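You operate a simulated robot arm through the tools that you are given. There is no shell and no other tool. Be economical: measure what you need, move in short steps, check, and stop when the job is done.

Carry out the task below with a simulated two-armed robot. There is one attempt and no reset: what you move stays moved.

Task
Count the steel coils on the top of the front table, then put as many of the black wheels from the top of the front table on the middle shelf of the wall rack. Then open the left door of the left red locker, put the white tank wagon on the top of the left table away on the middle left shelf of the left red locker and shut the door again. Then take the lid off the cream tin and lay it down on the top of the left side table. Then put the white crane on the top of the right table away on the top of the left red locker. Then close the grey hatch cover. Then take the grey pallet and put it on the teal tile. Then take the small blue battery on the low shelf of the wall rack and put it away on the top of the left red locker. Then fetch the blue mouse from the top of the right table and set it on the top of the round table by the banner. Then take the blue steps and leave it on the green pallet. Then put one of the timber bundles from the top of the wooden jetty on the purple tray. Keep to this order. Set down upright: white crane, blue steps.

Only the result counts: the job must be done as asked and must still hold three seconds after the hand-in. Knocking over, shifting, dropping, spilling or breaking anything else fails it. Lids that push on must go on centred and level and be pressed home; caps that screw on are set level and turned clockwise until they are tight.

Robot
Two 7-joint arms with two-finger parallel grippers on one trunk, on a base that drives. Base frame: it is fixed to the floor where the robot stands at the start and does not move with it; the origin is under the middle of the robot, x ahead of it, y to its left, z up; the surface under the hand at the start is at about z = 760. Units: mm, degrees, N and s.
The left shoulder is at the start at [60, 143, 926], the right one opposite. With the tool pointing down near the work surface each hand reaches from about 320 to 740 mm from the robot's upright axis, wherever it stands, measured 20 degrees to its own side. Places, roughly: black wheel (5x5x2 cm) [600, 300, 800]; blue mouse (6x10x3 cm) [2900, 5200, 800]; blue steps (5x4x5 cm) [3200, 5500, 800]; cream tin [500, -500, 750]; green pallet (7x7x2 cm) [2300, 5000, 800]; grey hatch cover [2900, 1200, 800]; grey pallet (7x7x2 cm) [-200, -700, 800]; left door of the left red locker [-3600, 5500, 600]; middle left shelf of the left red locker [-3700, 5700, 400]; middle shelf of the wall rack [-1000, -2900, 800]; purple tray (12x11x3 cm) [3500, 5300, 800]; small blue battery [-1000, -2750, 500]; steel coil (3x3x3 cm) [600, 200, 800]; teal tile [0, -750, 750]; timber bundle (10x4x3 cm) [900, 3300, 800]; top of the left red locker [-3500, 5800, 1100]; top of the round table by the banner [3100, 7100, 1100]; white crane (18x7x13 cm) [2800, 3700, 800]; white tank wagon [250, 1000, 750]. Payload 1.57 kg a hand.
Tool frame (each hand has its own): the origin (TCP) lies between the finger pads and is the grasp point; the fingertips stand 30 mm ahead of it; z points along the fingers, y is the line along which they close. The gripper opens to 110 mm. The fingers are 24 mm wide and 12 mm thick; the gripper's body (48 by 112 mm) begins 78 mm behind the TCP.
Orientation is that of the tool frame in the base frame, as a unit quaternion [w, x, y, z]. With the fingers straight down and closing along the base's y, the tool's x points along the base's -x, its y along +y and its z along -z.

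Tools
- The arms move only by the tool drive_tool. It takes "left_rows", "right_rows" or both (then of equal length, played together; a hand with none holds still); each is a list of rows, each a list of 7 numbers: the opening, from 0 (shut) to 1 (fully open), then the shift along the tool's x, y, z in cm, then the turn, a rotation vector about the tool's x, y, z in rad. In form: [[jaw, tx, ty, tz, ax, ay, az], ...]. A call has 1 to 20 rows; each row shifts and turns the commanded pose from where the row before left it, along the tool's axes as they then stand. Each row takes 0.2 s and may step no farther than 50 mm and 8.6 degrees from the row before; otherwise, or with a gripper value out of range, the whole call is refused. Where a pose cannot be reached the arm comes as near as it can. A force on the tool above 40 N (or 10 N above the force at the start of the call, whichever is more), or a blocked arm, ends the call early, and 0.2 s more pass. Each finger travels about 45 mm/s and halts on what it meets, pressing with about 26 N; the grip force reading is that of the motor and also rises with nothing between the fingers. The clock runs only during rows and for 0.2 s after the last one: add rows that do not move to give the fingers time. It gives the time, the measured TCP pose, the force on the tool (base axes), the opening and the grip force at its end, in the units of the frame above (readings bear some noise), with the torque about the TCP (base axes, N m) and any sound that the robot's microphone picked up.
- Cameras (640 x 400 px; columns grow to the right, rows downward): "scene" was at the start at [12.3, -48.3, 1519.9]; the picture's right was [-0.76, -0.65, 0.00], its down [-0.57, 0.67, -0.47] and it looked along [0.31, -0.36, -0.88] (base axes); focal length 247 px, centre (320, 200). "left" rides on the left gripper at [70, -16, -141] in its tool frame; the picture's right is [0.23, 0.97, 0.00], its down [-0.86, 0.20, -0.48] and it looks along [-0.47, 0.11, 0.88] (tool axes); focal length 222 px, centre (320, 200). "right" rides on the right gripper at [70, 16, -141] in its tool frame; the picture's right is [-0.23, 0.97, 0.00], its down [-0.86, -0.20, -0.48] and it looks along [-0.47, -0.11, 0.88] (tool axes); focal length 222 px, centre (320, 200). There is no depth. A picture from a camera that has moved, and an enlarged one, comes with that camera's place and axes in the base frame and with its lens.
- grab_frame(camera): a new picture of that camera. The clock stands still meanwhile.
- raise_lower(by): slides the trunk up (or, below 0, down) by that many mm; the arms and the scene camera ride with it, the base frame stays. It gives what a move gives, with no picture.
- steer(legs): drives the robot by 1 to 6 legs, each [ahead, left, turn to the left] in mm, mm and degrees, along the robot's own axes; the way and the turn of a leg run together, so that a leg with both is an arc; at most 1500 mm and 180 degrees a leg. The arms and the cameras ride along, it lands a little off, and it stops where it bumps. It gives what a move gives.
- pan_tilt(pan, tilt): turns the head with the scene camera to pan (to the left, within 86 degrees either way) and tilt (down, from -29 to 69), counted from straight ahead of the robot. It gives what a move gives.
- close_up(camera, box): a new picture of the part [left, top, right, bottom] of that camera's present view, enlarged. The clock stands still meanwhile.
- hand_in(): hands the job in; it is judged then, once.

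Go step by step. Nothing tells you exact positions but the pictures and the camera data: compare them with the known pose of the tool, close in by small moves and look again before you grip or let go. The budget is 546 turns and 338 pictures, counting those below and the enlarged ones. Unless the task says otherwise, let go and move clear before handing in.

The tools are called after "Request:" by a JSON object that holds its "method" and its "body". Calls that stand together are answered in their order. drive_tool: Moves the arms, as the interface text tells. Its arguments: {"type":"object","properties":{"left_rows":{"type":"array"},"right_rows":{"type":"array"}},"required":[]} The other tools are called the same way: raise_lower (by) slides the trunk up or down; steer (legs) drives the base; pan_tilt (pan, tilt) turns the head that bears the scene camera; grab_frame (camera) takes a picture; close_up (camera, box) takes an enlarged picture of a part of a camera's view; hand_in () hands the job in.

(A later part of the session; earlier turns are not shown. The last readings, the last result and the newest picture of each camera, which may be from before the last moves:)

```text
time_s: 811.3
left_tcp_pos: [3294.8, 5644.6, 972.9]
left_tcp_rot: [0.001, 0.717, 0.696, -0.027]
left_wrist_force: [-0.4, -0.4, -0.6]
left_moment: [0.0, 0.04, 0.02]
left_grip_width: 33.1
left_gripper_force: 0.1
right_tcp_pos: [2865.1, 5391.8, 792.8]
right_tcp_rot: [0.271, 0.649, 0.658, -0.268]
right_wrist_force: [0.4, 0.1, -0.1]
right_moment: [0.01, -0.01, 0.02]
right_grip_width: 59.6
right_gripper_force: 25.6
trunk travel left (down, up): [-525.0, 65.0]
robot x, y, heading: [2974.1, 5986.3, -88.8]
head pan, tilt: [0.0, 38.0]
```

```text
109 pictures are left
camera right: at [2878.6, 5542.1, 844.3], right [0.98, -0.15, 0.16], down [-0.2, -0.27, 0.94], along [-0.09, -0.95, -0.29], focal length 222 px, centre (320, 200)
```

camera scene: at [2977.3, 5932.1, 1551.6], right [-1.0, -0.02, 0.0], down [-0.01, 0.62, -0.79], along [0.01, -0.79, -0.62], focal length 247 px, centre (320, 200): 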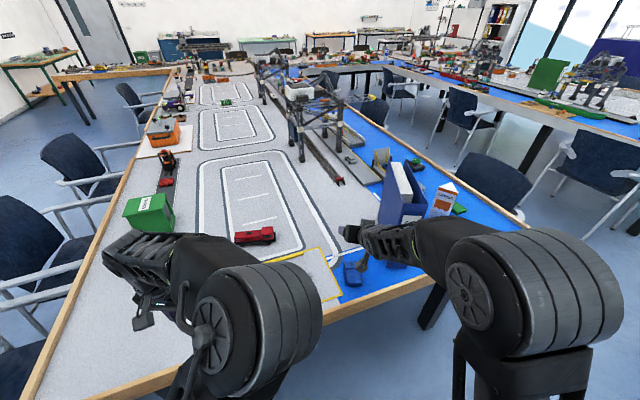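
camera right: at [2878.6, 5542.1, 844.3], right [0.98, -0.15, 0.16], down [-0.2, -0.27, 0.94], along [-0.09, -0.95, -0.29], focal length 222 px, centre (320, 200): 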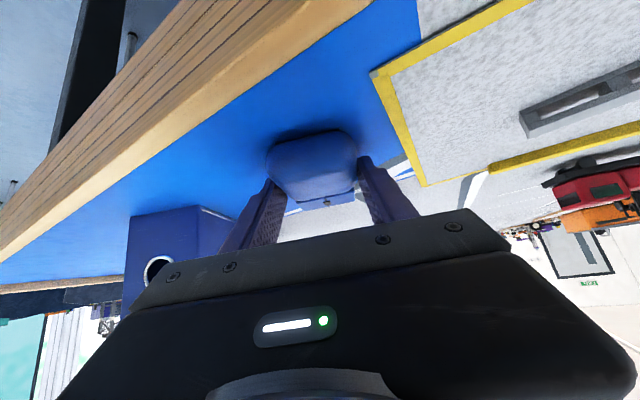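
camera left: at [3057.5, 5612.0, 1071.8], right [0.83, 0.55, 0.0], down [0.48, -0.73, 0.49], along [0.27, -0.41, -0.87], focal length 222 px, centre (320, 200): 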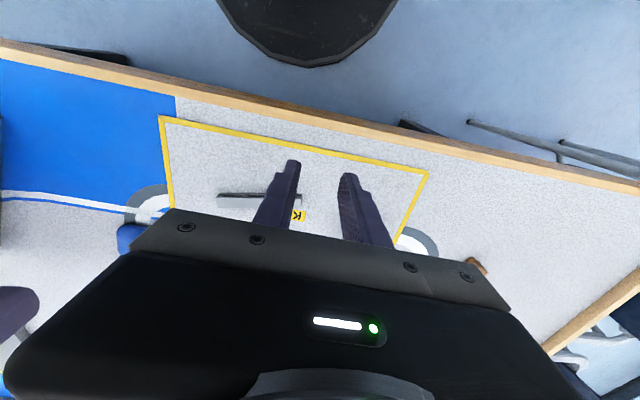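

Firm mid-body grip. Lift, retract, and turn to face the round table.

Request:
{"method": "drive_tool", "body": {"right_rows": [[0, -2, 0, -2, 0, 0, 0], [0, -3.4, 0, -3.4, 0, 0, 0], [0, -3.4, 0, -3.4, 0, 0, 0], [0, -3.4, 0, -3.4, 0, 0, 0], [0, -2, 0, -2, 0, 0, 0], [0, 2.8, 0, -2.8, 0, 0, 0], [0, 2.8, 0, -2.8, 0, 0, 0], [0, 2.8, 0, -2.8, 0, 0, 0]]}}

Request:
{"method": "steer", "body": {"legs": [[-60, 0, 0], [0, 0, 173]]}}

Request:
{"method": "raise_lower", "body": {"by": 62}}

Request:
{"method": "grab_frame", "body": {"camera": "scene"}}

```text
time_s: 813.1
left_tcp_pos: [3295.7, 5647.4, 973.1]
left_tcp_rot: [0.0, 0.717, 0.696, -0.027]
left_wrist_force: [-0.7, -0.1, 1.1]
left_moment: [-0.01, 0.02, 0.0]
left_grip_width: 32.9
left_gripper_force: 0.1
right_tcp_pos: [2864.0, 5511.0, 993.1]
right_tcp_rot: [0.272, 0.649, 0.658, -0.268]
right_wrist_force: [0.1, 0.2, -0.7]
right_moment: [0.02, 0.01, -0.02]
right_grip_width: 59.2
right_gripper_force: 26.4
trunk travel left (down, up): [-525.0, 65.0]
robot x, y, heading: [2977.4, 5988.9, -88.9]
head pan, tilt: [0.0, 38.0]
```

```text
time_s: 821.2
left_tcp_pos: [2678.9, 6408.2, 972.5]
left_tcp_rot: [0.028, -0.672, 0.74, 0.0]
left_wrist_force: [0.0, 0.1, 0.4]
left_moment: [0.01, 0.03, 0.02]
left_grip_width: 32.9
left_gripper_force: 0.1
right_tcp_pos: [3121.3, 6517.3, 992.4]
right_tcp_rot: [0.277, -0.637, 0.67, 0.263]
right_wrist_force: [0.4, -0.3, -1.1]
right_moment: [0.0, 0.0, 0.0]
right_grip_width: 59.4
right_gripper_force: 25.8
trunk travel left (down, up): [-525.0, 65.0]
robot x, y, heading: [2973.2, 6046.5, 87.3]
head pan, tilt: [0.0, 38.0]
```

```text
time_s: 822.3
left_tcp_pos: [2679.8, 6409.1, 1034.6]
left_tcp_rot: [0.027, -0.673, 0.739, 0.001]
left_wrist_force: [-1.2, 0.8, -0.3]
left_moment: [-0.01, 0.0, -0.01]
left_grip_width: 33.0
left_gripper_force: 0.1
right_tcp_pos: [3121.0, 6516.9, 1056.0]
right_tcp_rot: [0.277, -0.637, 0.669, 0.264]
right_wrist_force: [0.0, 0.5, -1.7]
right_moment: [-0.01, -0.04, -0.01]
right_grip_width: 59.5
right_gripper_force: 25.8
trunk travel left (down, up): [-587.0, 3.0]
robot x, y, heading: [2977.3, 6047.1, 87.0]
head pan, tilt: [0.0, 38.0]
```

```text
108 pictures are left
camera scene: at [2978.5, 6105.1, 1613.6], right [1.0, -0.05, 0.0], down [-0.03, -0.62, -0.79], along [0.04, 0.79, -0.62], focal length 247 px, centre (320, 200)
```

scene: 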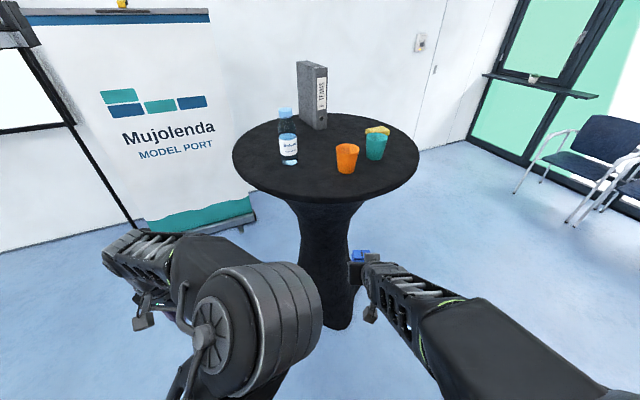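

Free area at the front of the round table: target mouse centre (3040,6785). Raise the hand to z≈1190 and advance the base 200 mm.

Request:
{"method": "drive_tool", "body": {"right_rows": [[0, -3.1, 1.5, -3.1, 0, 0, 0], [0, -3.1, 1.5, -3.1, 0, 0, 0], [0, -3.1, 1.5, -3.1, 0, 0, 0], [0, 0, 4, 0, 0, 0, 0], [0, 0, 0, 0, 0, 0, 0]]}}

Request:
{"method": "steer", "body": {"legs": [[190, 0, 0]]}}

Request:
{"method": "grab_frame", "body": {"camera": "scene"}}

Request:
{"method": "grab_frame", "body": {"camera": "right"}}

```text
time_s: 823.5
left_tcp_pos: [2680.4, 6409.5, 1035.1]
left_tcp_rot: [0.027, -0.672, 0.74, 0.0]
left_wrist_force: [0.6, 0.8, 0.4]
left_moment: [-0.03, 0.01, -0.01]
left_grip_width: 33.2
left_gripper_force: 0.0
right_tcp_pos: [3037.0, 6523.0, 1187.1]
right_tcp_rot: [0.277, -0.636, 0.67, 0.263]
right_wrist_force: [0.2, 0.3, -1.4]
right_moment: [-0.02, 0.01, 0.01]
right_grip_width: 59.8
right_gripper_force: 26.1
trunk travel left (down, up): [-587.0, 3.0]
robot x, y, heading: [2977.0, 6047.0, 87.4]
head pan, tilt: [0.0, 38.0]
```

```text
time_s: 825.0
left_tcp_pos: [2689.5, 6605.5, 1034.0]
left_tcp_rot: [0.027, -0.672, 0.74, -0.001]
left_wrist_force: [0.1, -0.2, 0.4]
left_moment: [-0.01, 0.01, 0.0]
left_grip_width: 32.9
left_gripper_force: 0.1
right_tcp_pos: [3046.2, 6719.3, 1186.1]
right_tcp_rot: [0.278, -0.636, 0.67, 0.263]
right_wrist_force: [-0.8, -0.2, -0.7]
right_moment: [-0.02, 0.02, -0.02]
right_grip_width: 59.5
right_gripper_force: 26.2
trunk travel left (down, up): [-587.0, 3.0]
robot x, y, heading: [2984.2, 6242.7, 87.0]
head pan, tilt: [0.0, 38.0]
```

```text
107 pictures are left
camera scene: at [2988.4, 6301.5, 1613.5], right [1.0, -0.05, 0.0], down [-0.03, -0.62, -0.79], along [0.04, 0.79, -0.62], focal length 247 px, centre (320, 200)
```

scene: 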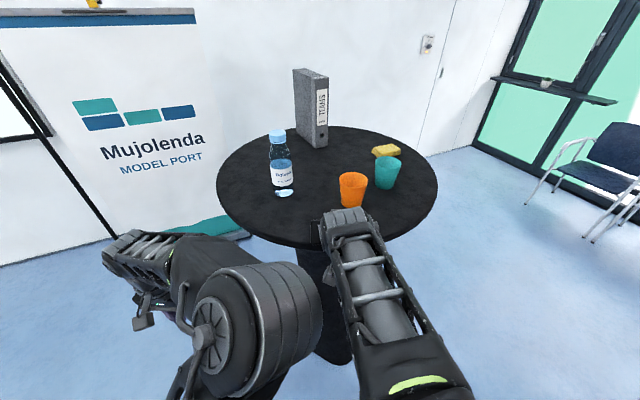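

```text
106 pictures are left
camera right: at [3022.9, 6571.0, 1237.7], right [-0.96, 0.21, 0.16], down [0.21, 0.26, 0.94], along [0.16, 0.94, -0.29], focal length 222 px, centre (320, 200)
```

right: 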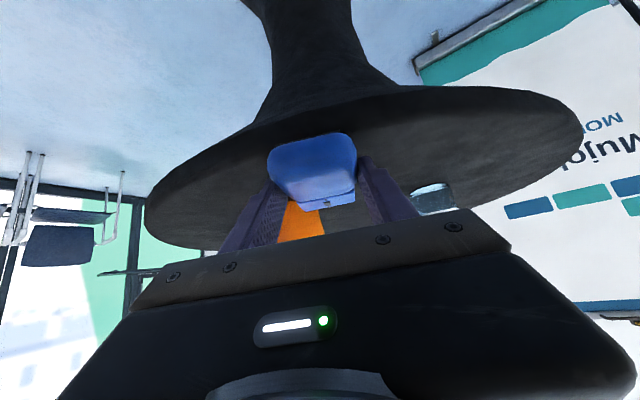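

Nearly there: shift 18 mm left and 49 mm forward, then lower to contact.

Request:
{"method": "drive_tool", "body": {"right_rows": [[0, -1.73, 0.93, 1.73, 0, 0, 0], [0, -1.73, 0.92, 1.73, 0, 0, 0], [0, 0.7, 0, 0.7, 0, 0, 0], [0, 0.35, 0, 0.35, 0, 0, 0], [0, 0.25, 0, 0.25, 0, 0, 0], [0, 0.25, 0, 0.25, 0, 0, 0], [0, 0.25, 0, 0.25, 0, 0, 0], [0, 0.25, 0, 0.25, 0, 0, 0], [0, 0.25, 0, 0.25, 0, 0, 0], [0, 0.25, 0, 0.25, 0, 0, 0]]}}

Request:
{"method": "grab_frame", "body": {"camera": "right"}}

Request:
{"method": "close_up", "body": {"camera": "scene", "box": [240, 140, 440, 265]}}

```text
time_s: 826.8
left_tcp_pos: [2689.7, 6602.6, 1034.3]
left_tcp_rot: [0.027, -0.673, 0.74, 0.0]
left_wrist_force: [0.3, 0.1, -0.5]
left_moment: [-0.03, 0.0, 0.02]
left_grip_width: 33.1
left_gripper_force: 0.0
right_tcp_pos: [3034.6, 6772.0, 1170.7]
right_tcp_rot: [0.282, -0.63, 0.67, 0.273]
right_wrist_force: [1.3, -1.2, 12.0]
right_moment: [-0.29, -0.32, -0.01]
right_grip_width: 59.7
right_gripper_force: 26.1
trunk travel left (down, up): [-587.0, 3.0]
robot x, y, heading: [2986.1, 6244.3, 87.4]
head pan, tilt: [0.0, 38.0]
stopped in row 8 (right hand): the force on the tool passed its limit at 42 N (the readings are from after the stop); the commanded pose is now the measured one
```

```text
105 pictures are left
camera right: at [3009.9, 6623.2, 1218.0], right [-0.96, 0.21, 0.17], down [0.22, 0.23, 0.95], along [0.16, 0.95, -0.27], focal length 222 px, centre (320, 200)
```

right: 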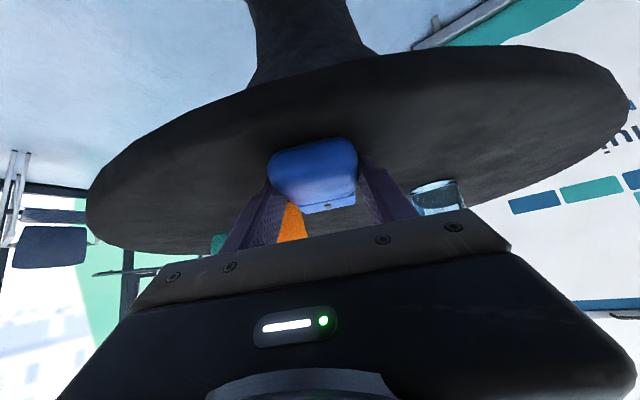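

```text
3.20 times, centred on (340, 202) of scene
camera zoom: at [2988.2, 6298.7, 1613.4], right [1.0, -0.05, 0.0], down [-0.03, -0.61, -0.79], along [0.04, 0.79, -0.62], focal length 792 px, centre (256, 192)
```

zoom: 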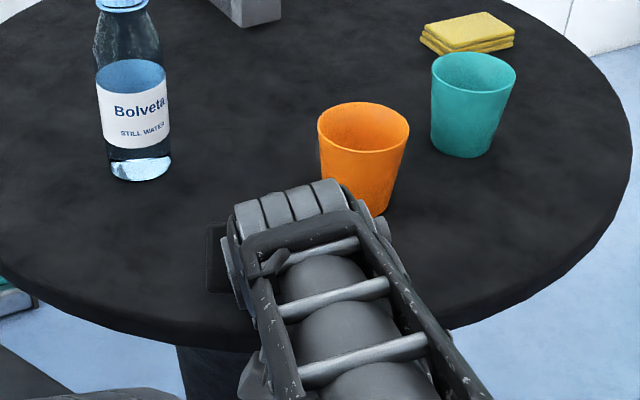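

Contact at z≈1171. Open and withdraw up and back.

Request:
{"method": "drive_tool", "body": {"right_rows": [[0.6, 0, 0, 0, 0, 0, 0], [0.75, 0, 0, 0, 0, 0, 0], [0.8, 0, 0, 0, 0, 0, 0], [0.8, 0, 0, 0, 0, 0, 0], [0.8, 0, 0, -1.5, 0, 0, 0], [0.8, 0, 0, -3, 0, 0, 0], [0.8, 0, 0, -4, 0, 0, 0], [0.8, 1, 0, -4, 0, 0, 0]]}}

Request:
{"method": "grab_frame", "body": {"camera": "right"}}

Request:
{"method": "steer", "body": {"legs": [[-250, 0, 0]]}}

Request:
{"method": "grab_frame", "body": {"camera": "scene"}}

```text
time_s: 828.6
left_tcp_pos: [2689.4, 6604.8, 1034.4]
left_tcp_rot: [0.027, -0.673, 0.74, 0.0]
left_wrist_force: [0.0, -1.2, -0.1]
left_moment: [0.03, 0.02, 0.01]
left_grip_width: 33.2
left_gripper_force: 0.0
right_tcp_pos: [3034.5, 6675.1, 1238.4]
right_tcp_rot: [0.215, -0.633, 0.687, 0.286]
right_wrist_force: [0.2, -0.1, -0.4]
right_moment: [-0.03, 0.0, 0.01]
right_grip_width: 87.9
right_gripper_force: 0.1
trunk travel left (down, up): [-587.0, 3.0]
robot x, y, heading: [2987.5, 6242.7, 87.2]
head pan, tilt: [0.0, 38.0]
```

```text
103 pictures are left
camera right: at [3019.7, 6529.3, 1299.9], right [-0.94, 0.21, 0.27], down [0.32, 0.31, 0.89], along [0.1, 0.93, -0.36], focal length 222 px, centre (320, 200)
```

right: 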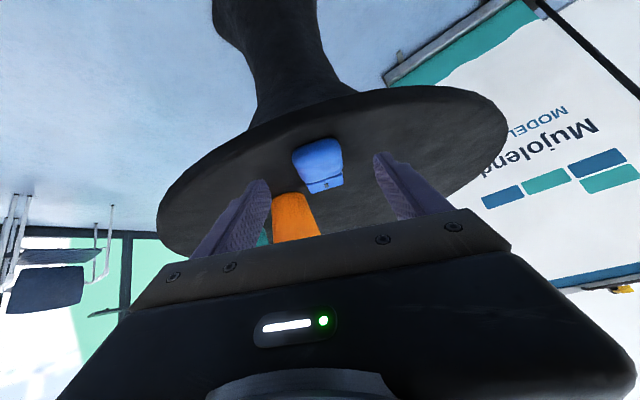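

```text
time_s: 829.3
left_tcp_pos: [2690.3, 6599.6, 1035.0]
left_tcp_rot: [0.027, -0.673, 0.739, 0.001]
left_wrist_force: [0.4, -0.7, 0.5]
left_moment: [0.02, -0.03, 0.02]
left_grip_width: 32.9
left_gripper_force: 0.2
right_tcp_pos: [3032.5, 6668.6, 1240.4]
right_tcp_rot: [0.215, -0.634, 0.685, 0.288]
right_wrist_force: [-0.7, -0.8, 0.0]
right_moment: [-0.03, 0.0, 0.0]
right_grip_width: 87.9
right_gripper_force: 0.0
trunk travel left (down, up): [-587.0, 3.0]
robot x, y, heading: [2986.9, 6240.0, 87.1]
head pan, tilt: [0.0, 38.0]
stopped in leg 1: the robot was blocked; the commanded pose is now the measured one
```

```text
102 pictures are left
camera scene: at [2988.1, 6294.3, 1613.7], right [1.0, -0.05, 0.0], down [-0.03, -0.61, -0.79], along [0.04, 0.79, -0.61], focal length 247 px, centre (320, 200)
```

scene: 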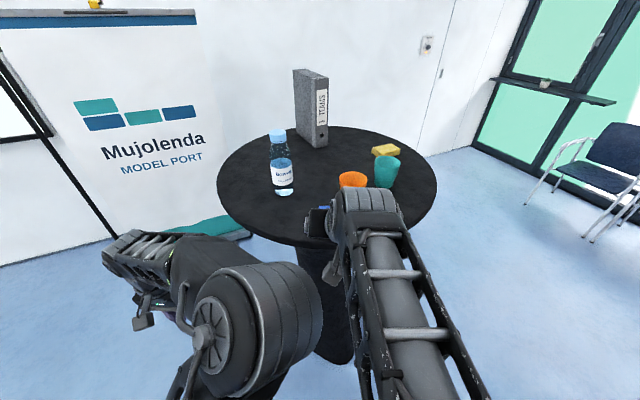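

Mouse rests on the table. The base reports being blocked — probably the folded right arm; extend it slightly forward and retry.

Request:
{"method": "drive_tool", "body": {"right_rows": [[0.5, -2, 0, 2, 0, 0, 0], [0.5, -2, 0, 2, 0, 0, 0], [0.5, 0, 0, 0, 0, 0, 0]]}}

Request:
{"method": "steer", "body": {"legs": [[-120, 0, 0]]}}

```text
time_s: 830.1
left_tcp_pos: [2690.6, 6598.8, 1035.2]
left_tcp_rot: [0.027, -0.673, 0.74, 0.0]
left_wrist_force: [0.7, -0.4, 0.4]
left_moment: [0.02, 0.0, 0.01]
left_grip_width: 32.9
left_gripper_force: 0.0
right_tcp_pos: [3034.9, 6726.3, 1234.1]
right_tcp_rot: [0.216, -0.633, 0.686, 0.286]
right_wrist_force: [-0.3, -0.1, 0.4]
right_moment: [-0.01, -0.01, -0.02]
right_grip_width: 55.0
right_gripper_force: 0.0
trunk travel left (down, up): [-587.0, 3.0]
robot x, y, heading: [2982.8, 6235.9, 87.2]
head pan, tilt: [0.0, 38.0]
```

```text
time_s: 831.4
left_tcp_pos: [2684.1, 6480.1, 1035.1]
left_tcp_rot: [0.028, -0.672, 0.74, 0.001]
left_wrist_force: [0.0, -0.3, 0.4]
left_moment: [0.06, -0.02, -0.02]
left_grip_width: 33.1
left_gripper_force: 0.0
right_tcp_pos: [3029.1, 6603.2, 1235.9]
right_tcp_rot: [0.216, -0.632, 0.686, 0.287]
right_wrist_force: [0.4, 0.2, -0.5]
right_moment: [0.03, -0.03, 0.0]
right_grip_width: 55.1
right_gripper_force: 0.0
trunk travel left (down, up): [-587.0, 3.0]
robot x, y, heading: [2979.3, 6119.7, 87.0]
head pan, tilt: [0.0, 38.0]
```

Free. Lower the trunk, restore the right hand to pointing down, then go for the blue steps.

Request:
{"method": "steer", "body": {"legs": [[-100, 0, 0]]}}

Request:
{"method": "raise_lower", "body": {"by": -62}}

Request:
{"method": "drive_tool", "body": {"right_rows": [[0.6, 3, 0, 3, 0, 0, 0], [0.6, 3, 0, 3, 0, 0, 0], [0.6, 0, 0, 0, 0.0203, 0.121, -0.005], [0.6, 0, 0, 0, 0.0203, 0.121, -0.005], [0.6, 0, 0, 0, 0.0203, 0.121, -0.005], [0.6, 0, 0, 0, 0.0203, 0.121, -0.005], [0.6, 0, 0, 0, 0.0203, 0.121, -0.005], [0.6, 0, 0, 0, 0.0203, 0.121, -0.005], [0.6, 0, 0, 3, 0, 0, 0]]}}

Request:
{"method": "steer", "body": {"legs": [[0, 0, -157]]}}

```text
time_s: 832.5
left_tcp_pos: [2679.9, 6381.3, 1036.0]
left_tcp_rot: [0.028, -0.672, 0.74, 0.0]
left_wrist_force: [-0.4, 0.0, -0.7]
left_moment: [0.02, -0.01, 0.03]
left_grip_width: 33.2
left_gripper_force: 0.1
right_tcp_pos: [3024.2, 6506.1, 1234.6]
right_tcp_rot: [0.216, -0.632, 0.686, 0.287]
right_wrist_force: [0.6, -0.8, 0.2]
right_moment: [0.02, -0.04, 0.02]
right_grip_width: 55.0
right_gripper_force: 0.1
trunk travel left (down, up): [-587.0, 3.0]
robot x, y, heading: [2973.3, 6023.5, 86.9]
head pan, tilt: [0.0, 38.0]
```

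```text
time_s: 833.5
left_tcp_pos: [2679.0, 6381.8, 972.8]
left_tcp_rot: [0.027, -0.672, 0.74, -0.001]
left_wrist_force: [0.2, -0.1, -0.5]
left_moment: [0.04, -0.03, 0.03]
left_grip_width: 32.7
left_gripper_force: 0.0
right_tcp_pos: [3024.4, 6507.5, 1171.6]
right_tcp_rot: [0.215, -0.633, 0.686, 0.287]
right_wrist_force: [0.1, 0.6, -0.1]
right_moment: [0.01, 0.02, 0.0]
right_grip_width: 55.3
right_gripper_force: 0.0
trunk travel left (down, up): [-525.0, 65.0]
robot x, y, heading: [2976.1, 6017.1, 87.0]
head pan, tilt: [0.0, 38.0]
```

```text
time_s: 835.5
left_tcp_pos: [2679.5, 6382.1, 972.2]
left_tcp_rot: [0.028, -0.672, 0.74, -0.001]
left_wrist_force: [-0.3, 0.0, -0.6]
left_moment: [-0.01, 0.0, 0.0]
left_grip_width: 33.0
left_gripper_force: 0.0
right_tcp_pos: [3013.6, 6503.6, 1059.1]
right_tcp_rot: [-0.001, -0.689, 0.725, -0.001]
right_wrist_force: [0.9, -0.6, 0.1]
right_moment: [0.0, -0.03, -0.04]
right_grip_width: 66.1
right_gripper_force: 0.0
trunk travel left (down, up): [-525.0, 65.0]
robot x, y, heading: [2972.8, 6022.2, 86.9]
head pan, tilt: [0.0, 38.0]
```

```text
time_s: 842.3
left_tcp_pos: [3392.2, 5812.7, 973.3]
left_tcp_rot: [0.005, 0.58, 0.814, -0.027]
left_wrist_force: [0.7, 0.3, -0.8]
left_moment: [-0.01, 0.02, 0.0]
left_grip_width: 32.7
left_gripper_force: 0.1
right_tcp_pos: [3137.5, 5563.3, 1057.7]
right_tcp_rot: [0.0, 0.562, 0.827, 0.001]
right_wrist_force: [0.0, 0.2, -0.4]
right_moment: [0.01, 0.01, 0.0]
right_grip_width: 65.8
right_gripper_force: 0.0
trunk travel left (down, up): [-525.0, 65.0]
robot x, y, heading: [2976.8, 6021.2, -68.5]
head pan, tilt: [0.0, 38.0]
```

Shift the base left a bit and view the steps with the right-hand camera.

Request:
{"method": "steer", "body": {"legs": [[60, 130, -1]]}}

Request:
{"method": "grab_frame", "body": {"camera": "right"}}

```text
time_s: 843.6
left_tcp_pos: [3532.6, 5796.8, 972.8]
left_tcp_rot: [0.006, 0.587, 0.809, -0.027]
left_wrist_force: [0.2, -0.4, 0.5]
left_moment: [-0.04, 0.02, 0.01]
left_grip_width: 33.0
left_gripper_force: 0.1
right_tcp_pos: [3273.9, 5551.4, 1058.5]
right_tcp_rot: [-0.002, 0.569, 0.822, 0.001]
right_wrist_force: [0.4, 0.3, -0.9]
right_moment: [-0.01, 0.04, -0.01]
right_grip_width: 66.1
right_gripper_force: 0.2
trunk travel left (down, up): [-525.0, 65.0]
robot x, y, heading: [3117.2, 6011.2, -69.4]
head pan, tilt: [0.0, 38.0]
```

```text
101 pictures are left
camera right: at [3264.1, 5622.2, 1200.0], right [0.99, 0.13, 0.0], down [0.12, -0.87, 0.48], along [0.06, -0.47, -0.88], focal length 222 px, centre (320, 200)
```

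right: 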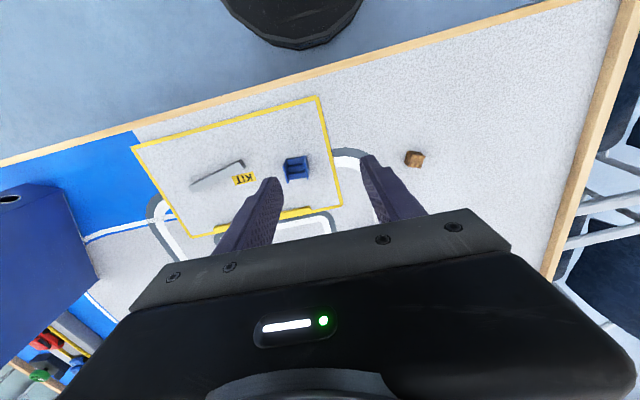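

Request:
{"method": "close_up", "body": {"camera": "right", "box": [260, 130, 340, 200]}}

Request:
{"method": "close_up", "body": {"camera": "scene", "box": [240, 180, 440, 320]}}

```text
5.71 times, centred on (300, 165) of right
camera zoom: at [3264.1, 5622.2, 1200.0], right [0.99, 0.13, 0.0], down [0.12, -0.87, 0.48], along [0.06, -0.47, -0.88], focal length 1269 px, centre (434, 400)
```

zoom: 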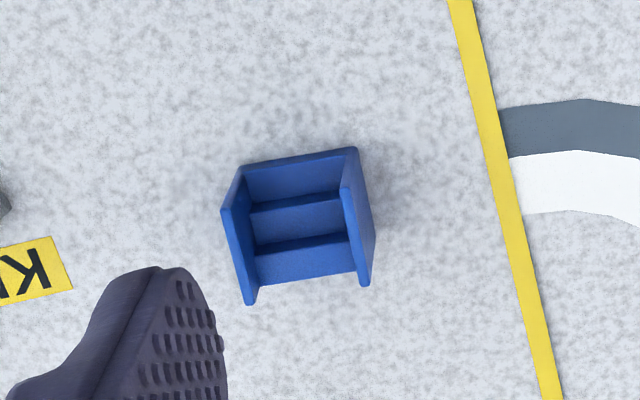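

```text
2.86 times, centred on (340, 250) of scene
camera zoom: at [3137.4, 5958.3, 1551.6], right [-0.94, -0.35, 0.0], down [-0.22, 0.58, -0.79], along [0.28, -0.74, -0.62], focal length 707 px, centre (263, 57)
```

zoom: 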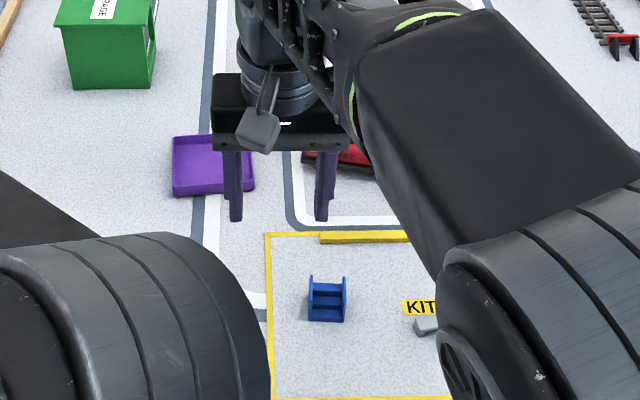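

Steps at about (3237,5467), 50 mm wide across its side panels. Move above and lower.

Request:
{"method": "drive_tool", "body": {"right_rows": [[0.8, -3.4, -3.3, 0, 0, 0, 0.09], [0.8, -3.3, -3.2, 0, 0, 0, 0], [0.8, 0, 0, 4.5, 0, 0, 0], [0.8, 0, 0, 4.5, 0, 0, 0], [0.8, 0, 0, 4.5, 0, 0, 0], [0.8, 0, 0, 3, 0, 0, 0], [0.8, 0, 0, 0, 0, 0, 0]]}}

Request:
{"method": "grab_frame", "body": {"camera": "right"}}

```text
time_s: 845.2
left_tcp_pos: [3531.0, 5798.1, 973.3]
left_tcp_rot: [0.006, 0.587, 0.809, -0.026]
left_wrist_force: [0.0, -0.4, 0.5]
left_moment: [-0.05, -0.02, -0.01]
left_grip_width: 32.8
left_gripper_force: 0.0
right_tcp_pos: [3231.8, 5466.6, 891.5]
right_tcp_rot: [-0.001, 0.605, 0.796, 0.001]
right_wrist_force: [-0.4, -0.9, 0.1]
right_moment: [-0.01, 0.04, 0.01]
right_grip_width: 88.0
right_gripper_force: 0.0
trunk travel left (down, up): [-525.0, 65.0]
robot x, y, heading: [3114.7, 6009.9, -69.5]
head pan, tilt: [0.0, 38.0]
```

```text
98 pictures are left
camera right: at [3228.1, 5538.7, 1033.9], right [1.0, 0.04, 0.0], down [0.04, -0.88, 0.48], along [0.02, -0.48, -0.88], focal length 222 px, centre (320, 200)
```

right: 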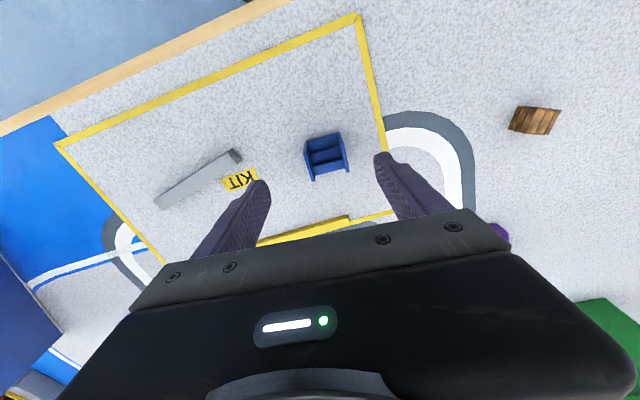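

Aligned; descend and grip the steps.

Request:
{"method": "drive_tool", "body": {"right_rows": [[0.75, -0.7, 0.45, 3, 0, 0, 0], [0.75, 0, 0, 4, 0, 0, 0], [0.75, 0, 0, 2.2, 0, 0, 0], [0.5, 0, 0, 0, 0, 0, 0], [0.3, 0, 0, 0, 0, 0, 0], [0, 0, 0, 0, 0, 0, 0], [0, 0, 0, 0, 0, 0, 0]]}}

Request:
{"method": "grab_frame", "body": {"camera": "right"}}

```text
time_s: 846.8
left_tcp_pos: [3531.4, 5797.0, 972.3]
left_tcp_rot: [0.006, 0.587, 0.809, -0.027]
left_wrist_force: [-0.9, 0.3, 0.9]
left_moment: [0.01, 0.03, 0.0]
left_grip_width: 33.1
left_gripper_force: 0.1
right_tcp_pos: [3238.3, 5461.8, 798.4]
right_tcp_rot: [-0.001, 0.604, 0.797, 0.001]
right_wrist_force: [-0.1, -0.5, -0.5]
right_moment: [0.0, -0.03, 0.02]
right_grip_width: 43.3
right_gripper_force: 25.6
trunk travel left (down, up): [-525.0, 65.0]
robot x, y, heading: [3111.9, 6010.9, -69.4]
head pan, tilt: [0.0, 38.0]
```

```text
97 pictures are left
camera right: at [3236.2, 5532.8, 941.8], right [1.0, 0.04, 0.0], down [0.04, -0.88, 0.48], along [0.02, -0.48, -0.88], focal length 222 px, centre (320, 200)
```

right: 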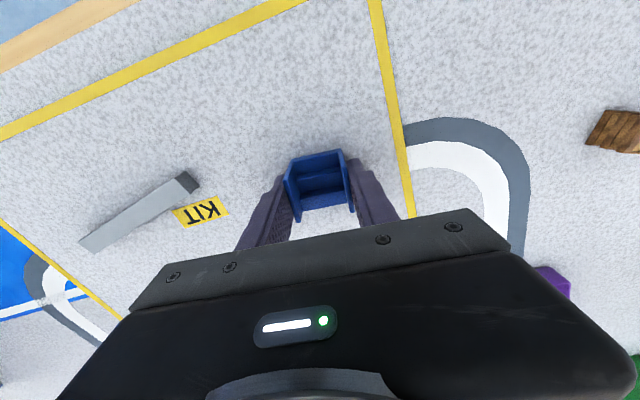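

Gripped. Lift, retract, back off and shift along the table end toward the green pallet.

Request:
{"method": "drive_tool", "body": {"right_rows": [[0, 0, 0, -3, 0, 0, 0], [0, 0, 0, -5, 0, 0, 0], [0, 0, 0, -5, 0, 0, 0], [0, 0, 0, -5, 0, 0, 0], [0, 4, 0, 0, 0, 0, 0], [0, 4, 0, 0, 0, 0, 0]]}}

Request:
{"method": "steer", "body": {"legs": [[-100, 0, 0], [0, -1003, 0]]}}

Request:
{"method": "pan_tilt", "body": {"pan": 0, "tilt": 48}}

Request:
{"method": "grab_frame", "body": {"camera": "scene"}}

```text
time_s: 848.2
left_tcp_pos: [3530.9, 5797.1, 973.1]
left_tcp_rot: [0.005, 0.587, 0.809, -0.026]
left_wrist_force: [0.4, 0.2, -0.3]
left_moment: [-0.02, 0.01, 0.01]
left_grip_width: 33.1
left_gripper_force: 0.0
right_tcp_pos: [3214.5, 5539.0, 978.2]
right_tcp_rot: [-0.001, 0.605, 0.796, 0.001]
right_wrist_force: [0.6, 0.4, -0.9]
right_moment: [0.02, -0.02, -0.01]
right_grip_width: 43.2
right_gripper_force: 26.6
trunk travel left (down, up): [-525.0, 65.0]
robot x, y, heading: [3115.6, 6012.8, -69.4]
head pan, tilt: [0.0, 38.0]
```

```text
time_s: 854.2
left_tcp_pos: [2557.2, 5536.9, 972.3]
left_tcp_rot: [0.006, 0.584, 0.811, -0.027]
left_wrist_force: [-1.0, 0.3, 0.2]
left_moment: [-0.04, -0.03, 0.03]
left_grip_width: 33.2
left_gripper_force: 0.2
right_tcp_pos: [2242.0, 5274.9, 978.9]
right_tcp_rot: [0.0, 0.601, 0.799, 0.001]
right_wrist_force: [0.4, 0.1, -0.8]
right_moment: [0.04, -0.01, -0.01]
right_grip_width: 43.2
right_gripper_force: 25.7
trunk travel left (down, up): [-525.0, 65.0]
robot x, y, heading: [2138.1, 5746.6, -69.1]
head pan, tilt: [0.0, 38.0]
```

```text
time_s: 854.9
left_tcp_pos: [2556.9, 5536.7, 973.6]
left_tcp_rot: [0.006, 0.584, 0.811, -0.027]
left_wrist_force: [-0.3, 1.1, 0.3]
left_moment: [0.0, 0.0, -0.01]
left_grip_width: 32.7
left_gripper_force: 0.1
right_tcp_pos: [2242.5, 5276.1, 979.9]
right_tcp_rot: [0.0, 0.601, 0.799, 0.002]
right_wrist_force: [0.7, -0.2, -0.3]
right_moment: [0.02, -0.02, -0.01]
right_grip_width: 43.2
right_gripper_force: 26.1
trunk travel left (down, up): [-525.0, 65.0]
robot x, y, heading: [2138.6, 5749.1, -69.1]
head pan, tilt: [0.0, 48.0]
```

```text
96 pictures are left
camera scene: at [2157.5, 5702.2, 1537.2], right [-0.93, -0.36, 0.0], down [-0.27, 0.69, -0.67], along [0.24, -0.62, -0.74], focal length 247 px, centre (320, 200)
```

scene: 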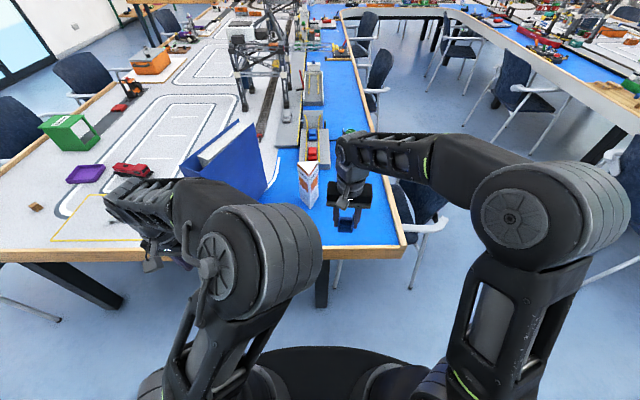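

Advance 130 mm and view with the right camera.

Request:
{"method": "steer", "body": {"legs": [[125, 0, 0]]}}

Request:
{"method": "grab_frame", "body": {"camera": "right"}}

```text
time_s: 856.2
left_tcp_pos: [2601.8, 5418.7, 971.7]
left_tcp_rot: [0.005, 0.584, 0.812, -0.025]
left_wrist_force: [0.2, 0.2, 0.0]
left_moment: [0.04, 0.0, 0.02]
left_grip_width: 33.1
left_gripper_force: 0.1
right_tcp_pos: [2287.5, 5158.3, 977.7]
right_tcp_rot: [-0.001, 0.602, 0.799, 0.001]
right_wrist_force: [0.0, -0.3, -0.1]
right_moment: [0.01, 0.02, 0.04]
right_grip_width: 43.6
right_gripper_force: 26.3
trunk travel left (down, up): [-525.0, 65.0]
robot x, y, heading: [2184.6, 5635.7, -68.9]
head pan, tilt: [0.0, 48.0]
```

```text
95 pictures are left
camera right: at [2284.3, 5229.5, 1120.6], right [1.0, 0.05, 0.0], down [0.05, -0.88, 0.48], along [0.02, -0.48, -0.88], focal length 222 px, centre (320, 200)
```

right: 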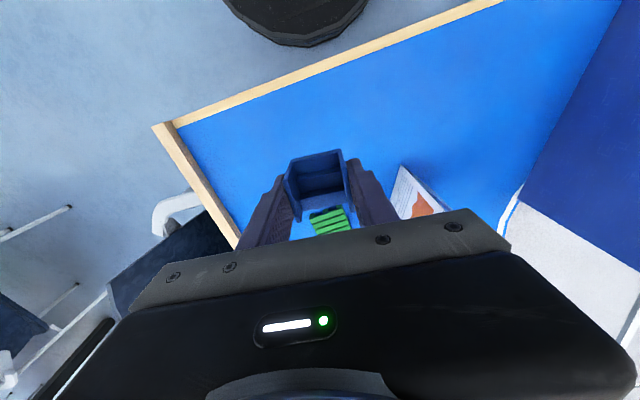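

Pallet centre is about (2319,4975). Extend the hand forward most of the way and check.

Request:
{"method": "drive_tool", "body": {"right_rows": [[0, -4.6, -0.5, 0, 0, 0, 0], [0, -4.6, -0.5, 0, 0, 0, 0], [0, -4.6, -0.5, 0, 0, 0, 0], [0, -2.5, -0.3, 2, 0, 0, 0], [0, 0, 0, 0, 0, 0, 0]]}}

Request:
{"method": "grab_frame", "body": {"camera": "right"}}

Request:
{"method": "close_up", "body": {"camera": "scene", "box": [240, 140, 440, 265]}}

```text
time_s: 857.4
left_tcp_pos: [2602.1, 5421.3, 972.7]
left_tcp_rot: [0.006, 0.584, 0.811, -0.026]
left_wrist_force: [0.0, 0.1, 0.4]
left_moment: [-0.02, 0.0, 0.02]
left_grip_width: 33.1
left_gripper_force: 0.0
right_tcp_pos: [2313.2, 4996.4, 958.9]
right_tcp_rot: [0.0, 0.601, 0.799, 0.0]
right_wrist_force: [-0.2, -0.6, 0.2]
right_moment: [0.0, -0.03, -0.01]
right_grip_width: 43.1
right_gripper_force: 26.1
trunk travel left (down, up): [-525.0, 65.0]
robot x, y, heading: [2183.1, 5630.3, -69.0]
head pan, tilt: [0.0, 48.0]
```

```text
94 pictures are left
camera right: at [2310.0, 5069.2, 1101.0], right [1.0, 0.05, 0.0], down [0.05, -0.88, 0.48], along [0.02, -0.48, -0.88], focal length 222 px, centre (320, 200)
```

right: 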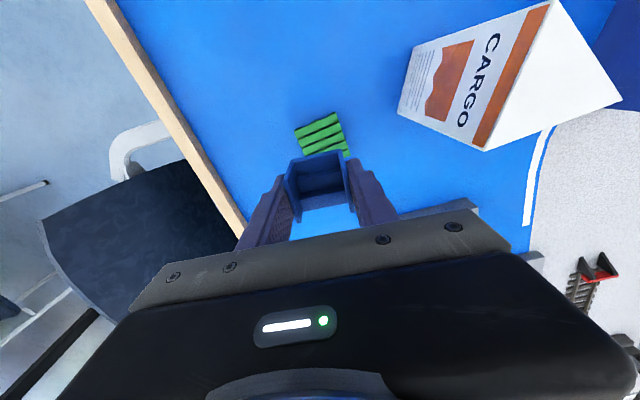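

```text
3.20 times, centred on (340, 202) of scene
camera zoom: at [2202.4, 5586.0, 1537.2], right [-0.93, -0.36, 0.0], down [-0.27, 0.69, -0.67], along [0.24, -0.62, -0.74], focal length 792 px, centre (256, 192)
```

zoom: 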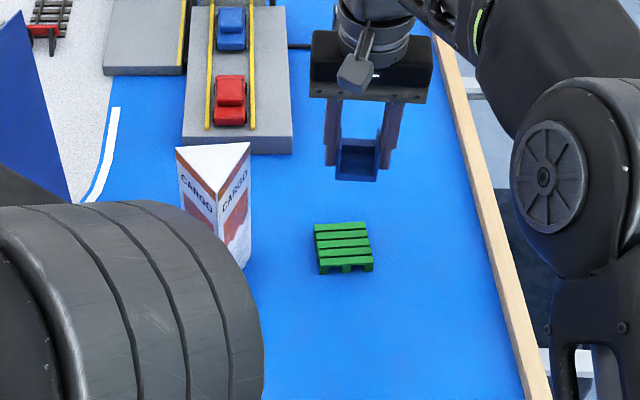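

The steps are right above the pallet. Lower to just above it and check.

Request:
{"method": "drive_tool", "body": {"right_rows": [[0, 0, 0.3, 4, 0, 0, 0], [0, 0, 0, 4, 0, 0, 0], [0, 0, 0, 3.5, 0, 0, 0], [0, 0, 0, 0, 0, 0, 0]]}}

Request:
{"method": "grab_frame", "body": {"camera": "right"}}

Request:
{"method": "close_up", "body": {"camera": "scene", "box": [280, 160, 400, 240]}}

```text
time_s: 858.4
left_tcp_pos: [2601.7, 5420.7, 972.5]
left_tcp_rot: [0.006, 0.584, 0.812, -0.026]
left_wrist_force: [0.9, -0.1, 0.0]
left_moment: [-0.02, -0.02, 0.0]
left_grip_width: 32.9
left_gripper_force: 0.0
right_tcp_pos: [2317.9, 4998.2, 845.4]
right_tcp_rot: [-0.001, 0.601, 0.799, 0.0]
right_wrist_force: [0.0, -0.5, -0.3]
right_moment: [-0.02, 0.03, -0.02]
right_grip_width: 43.3
right_gripper_force: 25.9
trunk travel left (down, up): [-525.0, 65.0]
robot x, y, heading: [2185.2, 5632.0, -69.1]
head pan, tilt: [0.0, 48.0]
```

```text
92 pictures are left
camera right: at [2314.0, 5070.3, 987.7], right [1.0, 0.05, 0.0], down [0.05, -0.88, 0.48], along [0.02, -0.48, -0.88], focal length 222 px, centre (320, 200)
```

right: 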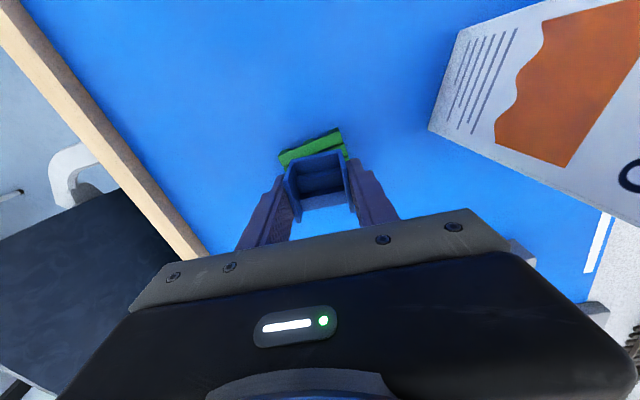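

```text
5.00 times, centred on (340, 200) of scene
camera zoom: at [2202.3, 5586.0, 1537.2], right [-0.93, -0.36, 0.0], down [-0.27, 0.69, -0.67], along [0.24, -0.62, -0.74], focal length 1237 px, centre (220, 200)
```

zoom: 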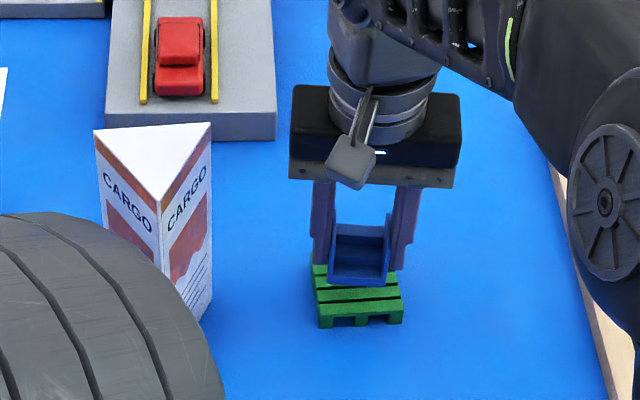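

Lateral alignment is good; shift 11 mm forward, then lower to contact.

Request:
{"method": "drive_tool", "body": {"right_rows": [[0, -1.1, 0, 0, 0, 0, 0], [0, 0, 0, 1.5, 0, 0, 0], [0, 0, 0, 0.4, 0, 0, 0], [0, 0, 0, 0.3, 0, 0, 0], [0, 0, 0, 0.3, 0, 0, 0], [0, 0, 0, 0.3, 0, 0, 0], [0, 0, 0, 0.3, 0, 0, 0]]}}

Request:
{"method": "close_up", "body": {"camera": "scene", "box": [280, 160, 400, 240]}}

```text
time_s: 860.0
left_tcp_pos: [2601.6, 5421.7, 973.0]
left_tcp_rot: [0.007, 0.584, 0.811, -0.027]
left_wrist_force: [0.7, 0.4, -0.2]
left_moment: [0.0, -0.03, 0.02]
left_grip_width: 33.0
left_gripper_force: 0.1
right_tcp_pos: [2321.0, 4989.1, 817.9]
right_tcp_rot: [0.002, 0.6, 0.8, -0.001]
right_wrist_force: [-2.4, 2.6, 23.2]
right_moment: [0.3, 0.2, 0.02]
right_grip_width: 43.2
right_gripper_force: 26.0
trunk travel left (down, up): [-525.0, 65.0]
robot x, y, heading: [2184.5, 5630.5, -68.9]
head pan, tilt: [0.0, 48.0]
```

```text
5.00 times, centred on (340, 200) of scene
camera zoom: at [2201.6, 5588.5, 1537.7], right [-0.93, -0.36, 0.0], down [-0.27, 0.69, -0.67], along [0.24, -0.63, -0.74], focal length 1237 px, centre (220, 200)
```

zoom: 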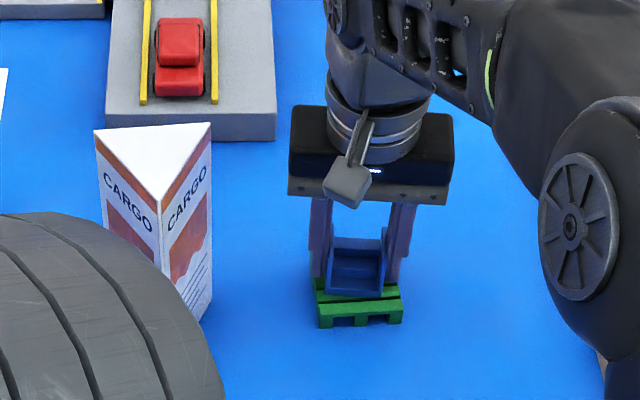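

Seated on the pallet. Release and rise.

Request:
{"method": "drive_tool", "body": {"right_rows": [[0, 0, 0, -0.1, 0, 0, 0], [0.45, 0, 0, 0, 0, 0, 0], [0.6, 0, 0, 0, 0, 0, 0], [0.6, 0, 0, 0, 0, 0, 0], [0.6, 0, 0, -2, 0, 0, 0], [0.6, 0, 0, -4, 0, 0, 0], [0.6, 0, 0, -5, 0, 0, 0], [0.6, 4, 0, -2, 0, 0, 0]]}}

Request:
{"method": "close_up", "body": {"camera": "scene", "box": [280, 160, 400, 240]}}

```text
time_s: 861.8
left_tcp_pos: [2600.4, 5423.1, 973.9]
left_tcp_rot: [0.006, 0.584, 0.812, -0.027]
left_wrist_force: [-0.1, 0.5, 0.3]
left_moment: [-0.04, -0.02, 0.0]
left_grip_width: 33.3
left_gripper_force: 0.0
right_tcp_pos: [2310.8, 5026.9, 943.4]
right_tcp_rot: [-0.001, 0.602, 0.799, 0.0]
right_wrist_force: [-0.5, 0.2, 0.6]
right_moment: [0.02, -0.01, 0.03]
right_grip_width: 66.1
right_gripper_force: 0.0
trunk travel left (down, up): [-525.0, 65.0]
robot x, y, heading: [2184.4, 5631.2, -68.9]
head pan, tilt: [0.0, 48.0]
```

```text
5.00 times, centred on (340, 200) of scene
camera zoom: at [2201.8, 5587.4, 1537.2], right [-0.93, -0.36, 0.0], down [-0.27, 0.69, -0.67], along [0.24, -0.62, -0.74], focal length 1237 px, centre (220, 200)
```

zoom: 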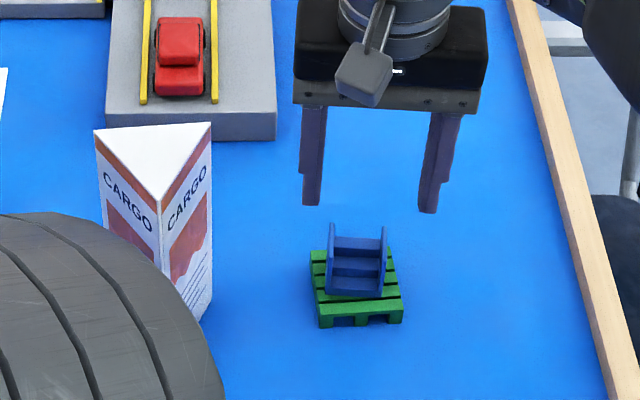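

Steps stand on the pallet. Last: a timber bundle from the wooden jetty near (900,3300). Drive into the bay and look at the left table's inner side.

Request:
{"method": "drive_tool", "body": {"right_rows": [[0.6, 4.5, 0, -2, 0, 0, 0], [0.6, 4.5, 0, -2, 0, 0, 0], [0.6, 4.5, 0, 0, 0, 0, 0], [0.6, 3, 0, 0, 0, 0, 0]]}}

Request:
{"method": "steer", "body": {"legs": [[-150, 0, 0], [0, -721, 0], [900, -300, 0]]}}

Request:
{"method": "pan_tilt", "body": {"pan": -45, "tilt": 30}}

Request:
{"method": "grab_frame", "body": {"camera": "scene"}}

```text
time_s: 862.8
left_tcp_pos: [2601.7, 5420.1, 972.9]
left_tcp_rot: [0.006, 0.583, 0.812, -0.026]
left_wrist_force: [0.2, -0.5, 0.4]
left_moment: [0.03, 0.02, 0.01]
left_grip_width: 32.9
left_gripper_force: 0.0
right_tcp_pos: [2264.9, 5185.8, 985.1]
right_tcp_rot: [0.0, 0.6, 0.8, 0.0]
right_wrist_force: [0.0, -0.8, 0.1]
right_moment: [-0.02, 0.01, 0.01]
right_grip_width: 66.0
right_gripper_force: 0.0
trunk travel left (down, up): [-525.0, 65.0]
robot x, y, heading: [2185.9, 5630.3, -69.2]
head pan, tilt: [0.0, 48.0]
```

```text
time_s: 872.2
left_tcp_pos: [1916.6, 4359.9, 973.3]
left_tcp_rot: [0.005, 0.583, 0.812, -0.027]
left_wrist_force: [0.6, 0.4, -0.7]
left_moment: [0.04, -0.01, 0.0]
left_grip_width: 33.3
left_gripper_force: 0.1
right_tcp_pos: [1579.4, 4123.7, 985.7]
right_tcp_rot: [0.0, 0.601, 0.799, 0.001]
right_wrist_force: [-0.3, -0.8, -0.2]
right_moment: [0.03, 0.02, -0.01]
right_grip_width: 66.0
right_gripper_force: 0.0
trunk travel left (down, up): [-525.0, 65.0]
robot x, y, heading: [1499.4, 4568.3, -68.9]
head pan, tilt: [0.0, 48.0]
```

```text
time_s: 873.3
left_tcp_pos: [1916.8, 4361.5, 972.7]
left_tcp_rot: [0.005, 0.583, 0.812, -0.027]
left_wrist_force: [0.7, -0.5, 0.0]
left_moment: [0.02, -0.04, -0.02]
left_grip_width: 33.0
left_gripper_force: 0.1
right_tcp_pos: [1580.3, 4124.4, 985.0]
right_tcp_rot: [-0.002, 0.601, 0.799, -0.001]
right_wrist_force: [-0.4, 1.2, 0.5]
right_moment: [-0.04, 0.01, 0.0]
right_grip_width: 66.1
right_gripper_force: 0.0
trunk travel left (down, up): [-525.0, 65.0]
robot x, y, heading: [1496.6, 4573.8, -68.8]
head pan, tilt: [-45.0, 30.0]
```

```text
88 pictures are left
camera scene: at [1451.7, 4516.6, 1563.9], right [-0.91, 0.4, 0.0], down [0.2, 0.46, -0.87], along [-0.35, -0.79, -0.5], focal length 247 px, centre (320, 200)
```

scene: 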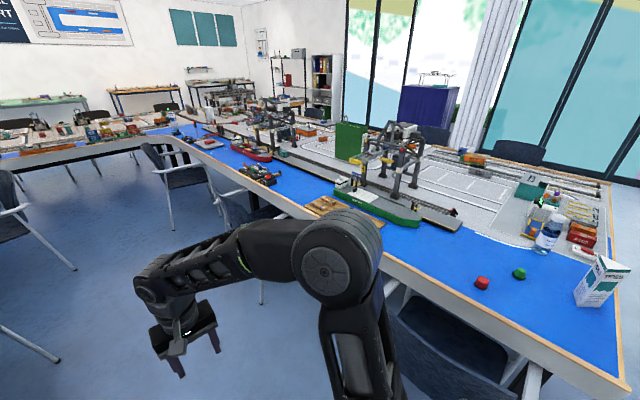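

The jetty is near (917,3382) about 130 mm inside the edge. I need a closer look at the chairs near it.

Request:
{"method": "steer", "body": {"legs": [[600, 30, 0], [0, 0, -60]]}}

Request:
{"method": "pan_tilt", "body": {"pan": -10, "tilt": 38}}

Request:
{"method": "grab_frame", "body": {"camera": "scene"}}

```text
time_s: 879.4
left_tcp_pos: [1768.2, 3550.5, 972.9]
left_tcp_rot: [-0.008, 0.911, 0.411, -0.027]
left_wrist_force: [-0.8, 0.5, 0.1]
left_moment: [-0.01, 0.0, 0.02]
left_grip_width: 33.2
left_gripper_force: 0.0
right_tcp_pos: [1395.6, 3724.3, 985.9]
right_tcp_rot: [0.0, 0.92, 0.392, 0.001]
right_wrist_force: [-0.6, 0.6, -1.0]
right_moment: [0.03, 0.02, -0.01]
right_grip_width: 66.0
right_gripper_force: 0.0
trunk travel left (down, up): [-525.0, 65.0]
robot x, y, heading: [1741.8, 4019.0, -129.0]
head pan, tilt: [-45.0, 30.0]
```

```text
time_s: 880.4
left_tcp_pos: [1769.5, 3550.7, 972.7]
left_tcp_rot: [-0.009, 0.911, 0.412, -0.027]
left_wrist_force: [-0.1, 0.0, 0.3]
left_moment: [0.01, -0.01, 0.04]
left_grip_width: 33.0
left_gripper_force: 0.0
right_tcp_pos: [1396.5, 3725.1, 984.5]
right_tcp_rot: [0.0, 0.92, 0.392, 0.002]
right_wrist_force: [0.9, -0.6, 0.5]
right_moment: [0.0, 0.0, 0.0]
right_grip_width: 65.7
right_gripper_force: 0.1
trunk travel left (down, up): [-525.0, 65.0]
robot x, y, heading: [1740.0, 4018.8, -128.6]
head pan, tilt: [-10.0, 38.0]
```

```text
87 pictures are left
camera scene: at [1695.9, 3984.6, 1551.6], right [-0.66, 0.75, 0.0], down [0.46, 0.4, -0.79], along [-0.59, -0.52, -0.62], focal length 247 px, centre (320, 200)
```

scene: 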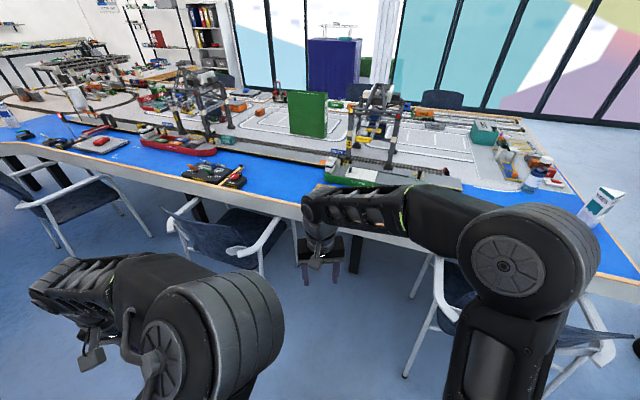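

A gap of about 800 mm lies between the two chairs in front of the jetty. Line up at its centre, facing the table.

Request:
{"method": "steer", "body": {"legs": [[0, 0, -29.2], [70, 205, 0]]}}

Request:
{"method": "pan_tilt", "body": {"pan": 0, "tilt": 45}}

Request:
{"method": "grab_frame", "body": {"camera": "scene"}}

```text
time_s: 883.5
left_tcp_pos: [1549.2, 3376.8, 972.3]
left_tcp_rot: [-0.014, 0.986, 0.167, -0.022]
left_wrist_force: [-0.2, 0.3, -0.8]
left_moment: [0.04, 0.02, 0.02]
left_grip_width: 33.0
left_gripper_force: 0.1
right_tcp_pos: [1309.6, 3712.1, 984.6]
right_tcp_rot: [0.0, 0.989, 0.145, 0.001]
right_wrist_force: [0.4, -0.4, 0.6]
right_moment: [0.05, -0.02, -0.01]
right_grip_width: 66.0
right_gripper_force: 0.1
trunk travel left (down, up): [-525.0, 65.0]
robot x, y, heading: [1755.0, 3793.9, -158.6]
head pan, tilt: [-10.0, 38.0]
```

```text
time_s: 884.2
left_tcp_pos: [1548.7, 3378.7, 973.4]
left_tcp_rot: [-0.015, 0.986, 0.166, -0.023]
left_wrist_force: [-0.1, -0.3, -0.5]
left_moment: [-0.03, -0.04, -0.02]
left_grip_width: 33.1
left_gripper_force: 0.0
right_tcp_pos: [1310.4, 3713.8, 985.6]
right_tcp_rot: [0.0, 0.989, 0.146, 0.001]
right_wrist_force: [-0.4, 0.6, -0.4]
right_moment: [0.02, 0.01, 0.04]
right_grip_width: 65.9
right_gripper_force: 0.0
trunk travel left (down, up): [-525.0, 65.0]
robot x, y, heading: [1756.6, 3794.6, -158.3]
head pan, tilt: [0.0, 45.0]
```

```text
86 pictures are left
camera scene: at [1707.5, 3779.8, 1541.4], right [-0.37, 0.93, 0.0], down [0.66, 0.26, -0.71], along [-0.66, -0.26, -0.71], focal length 247 px, centre (320, 200)
```

scene: 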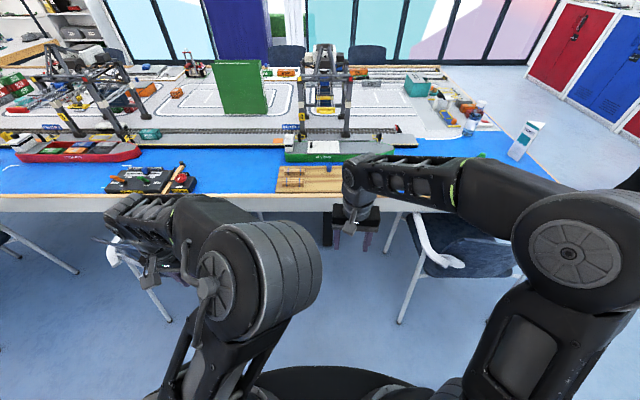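

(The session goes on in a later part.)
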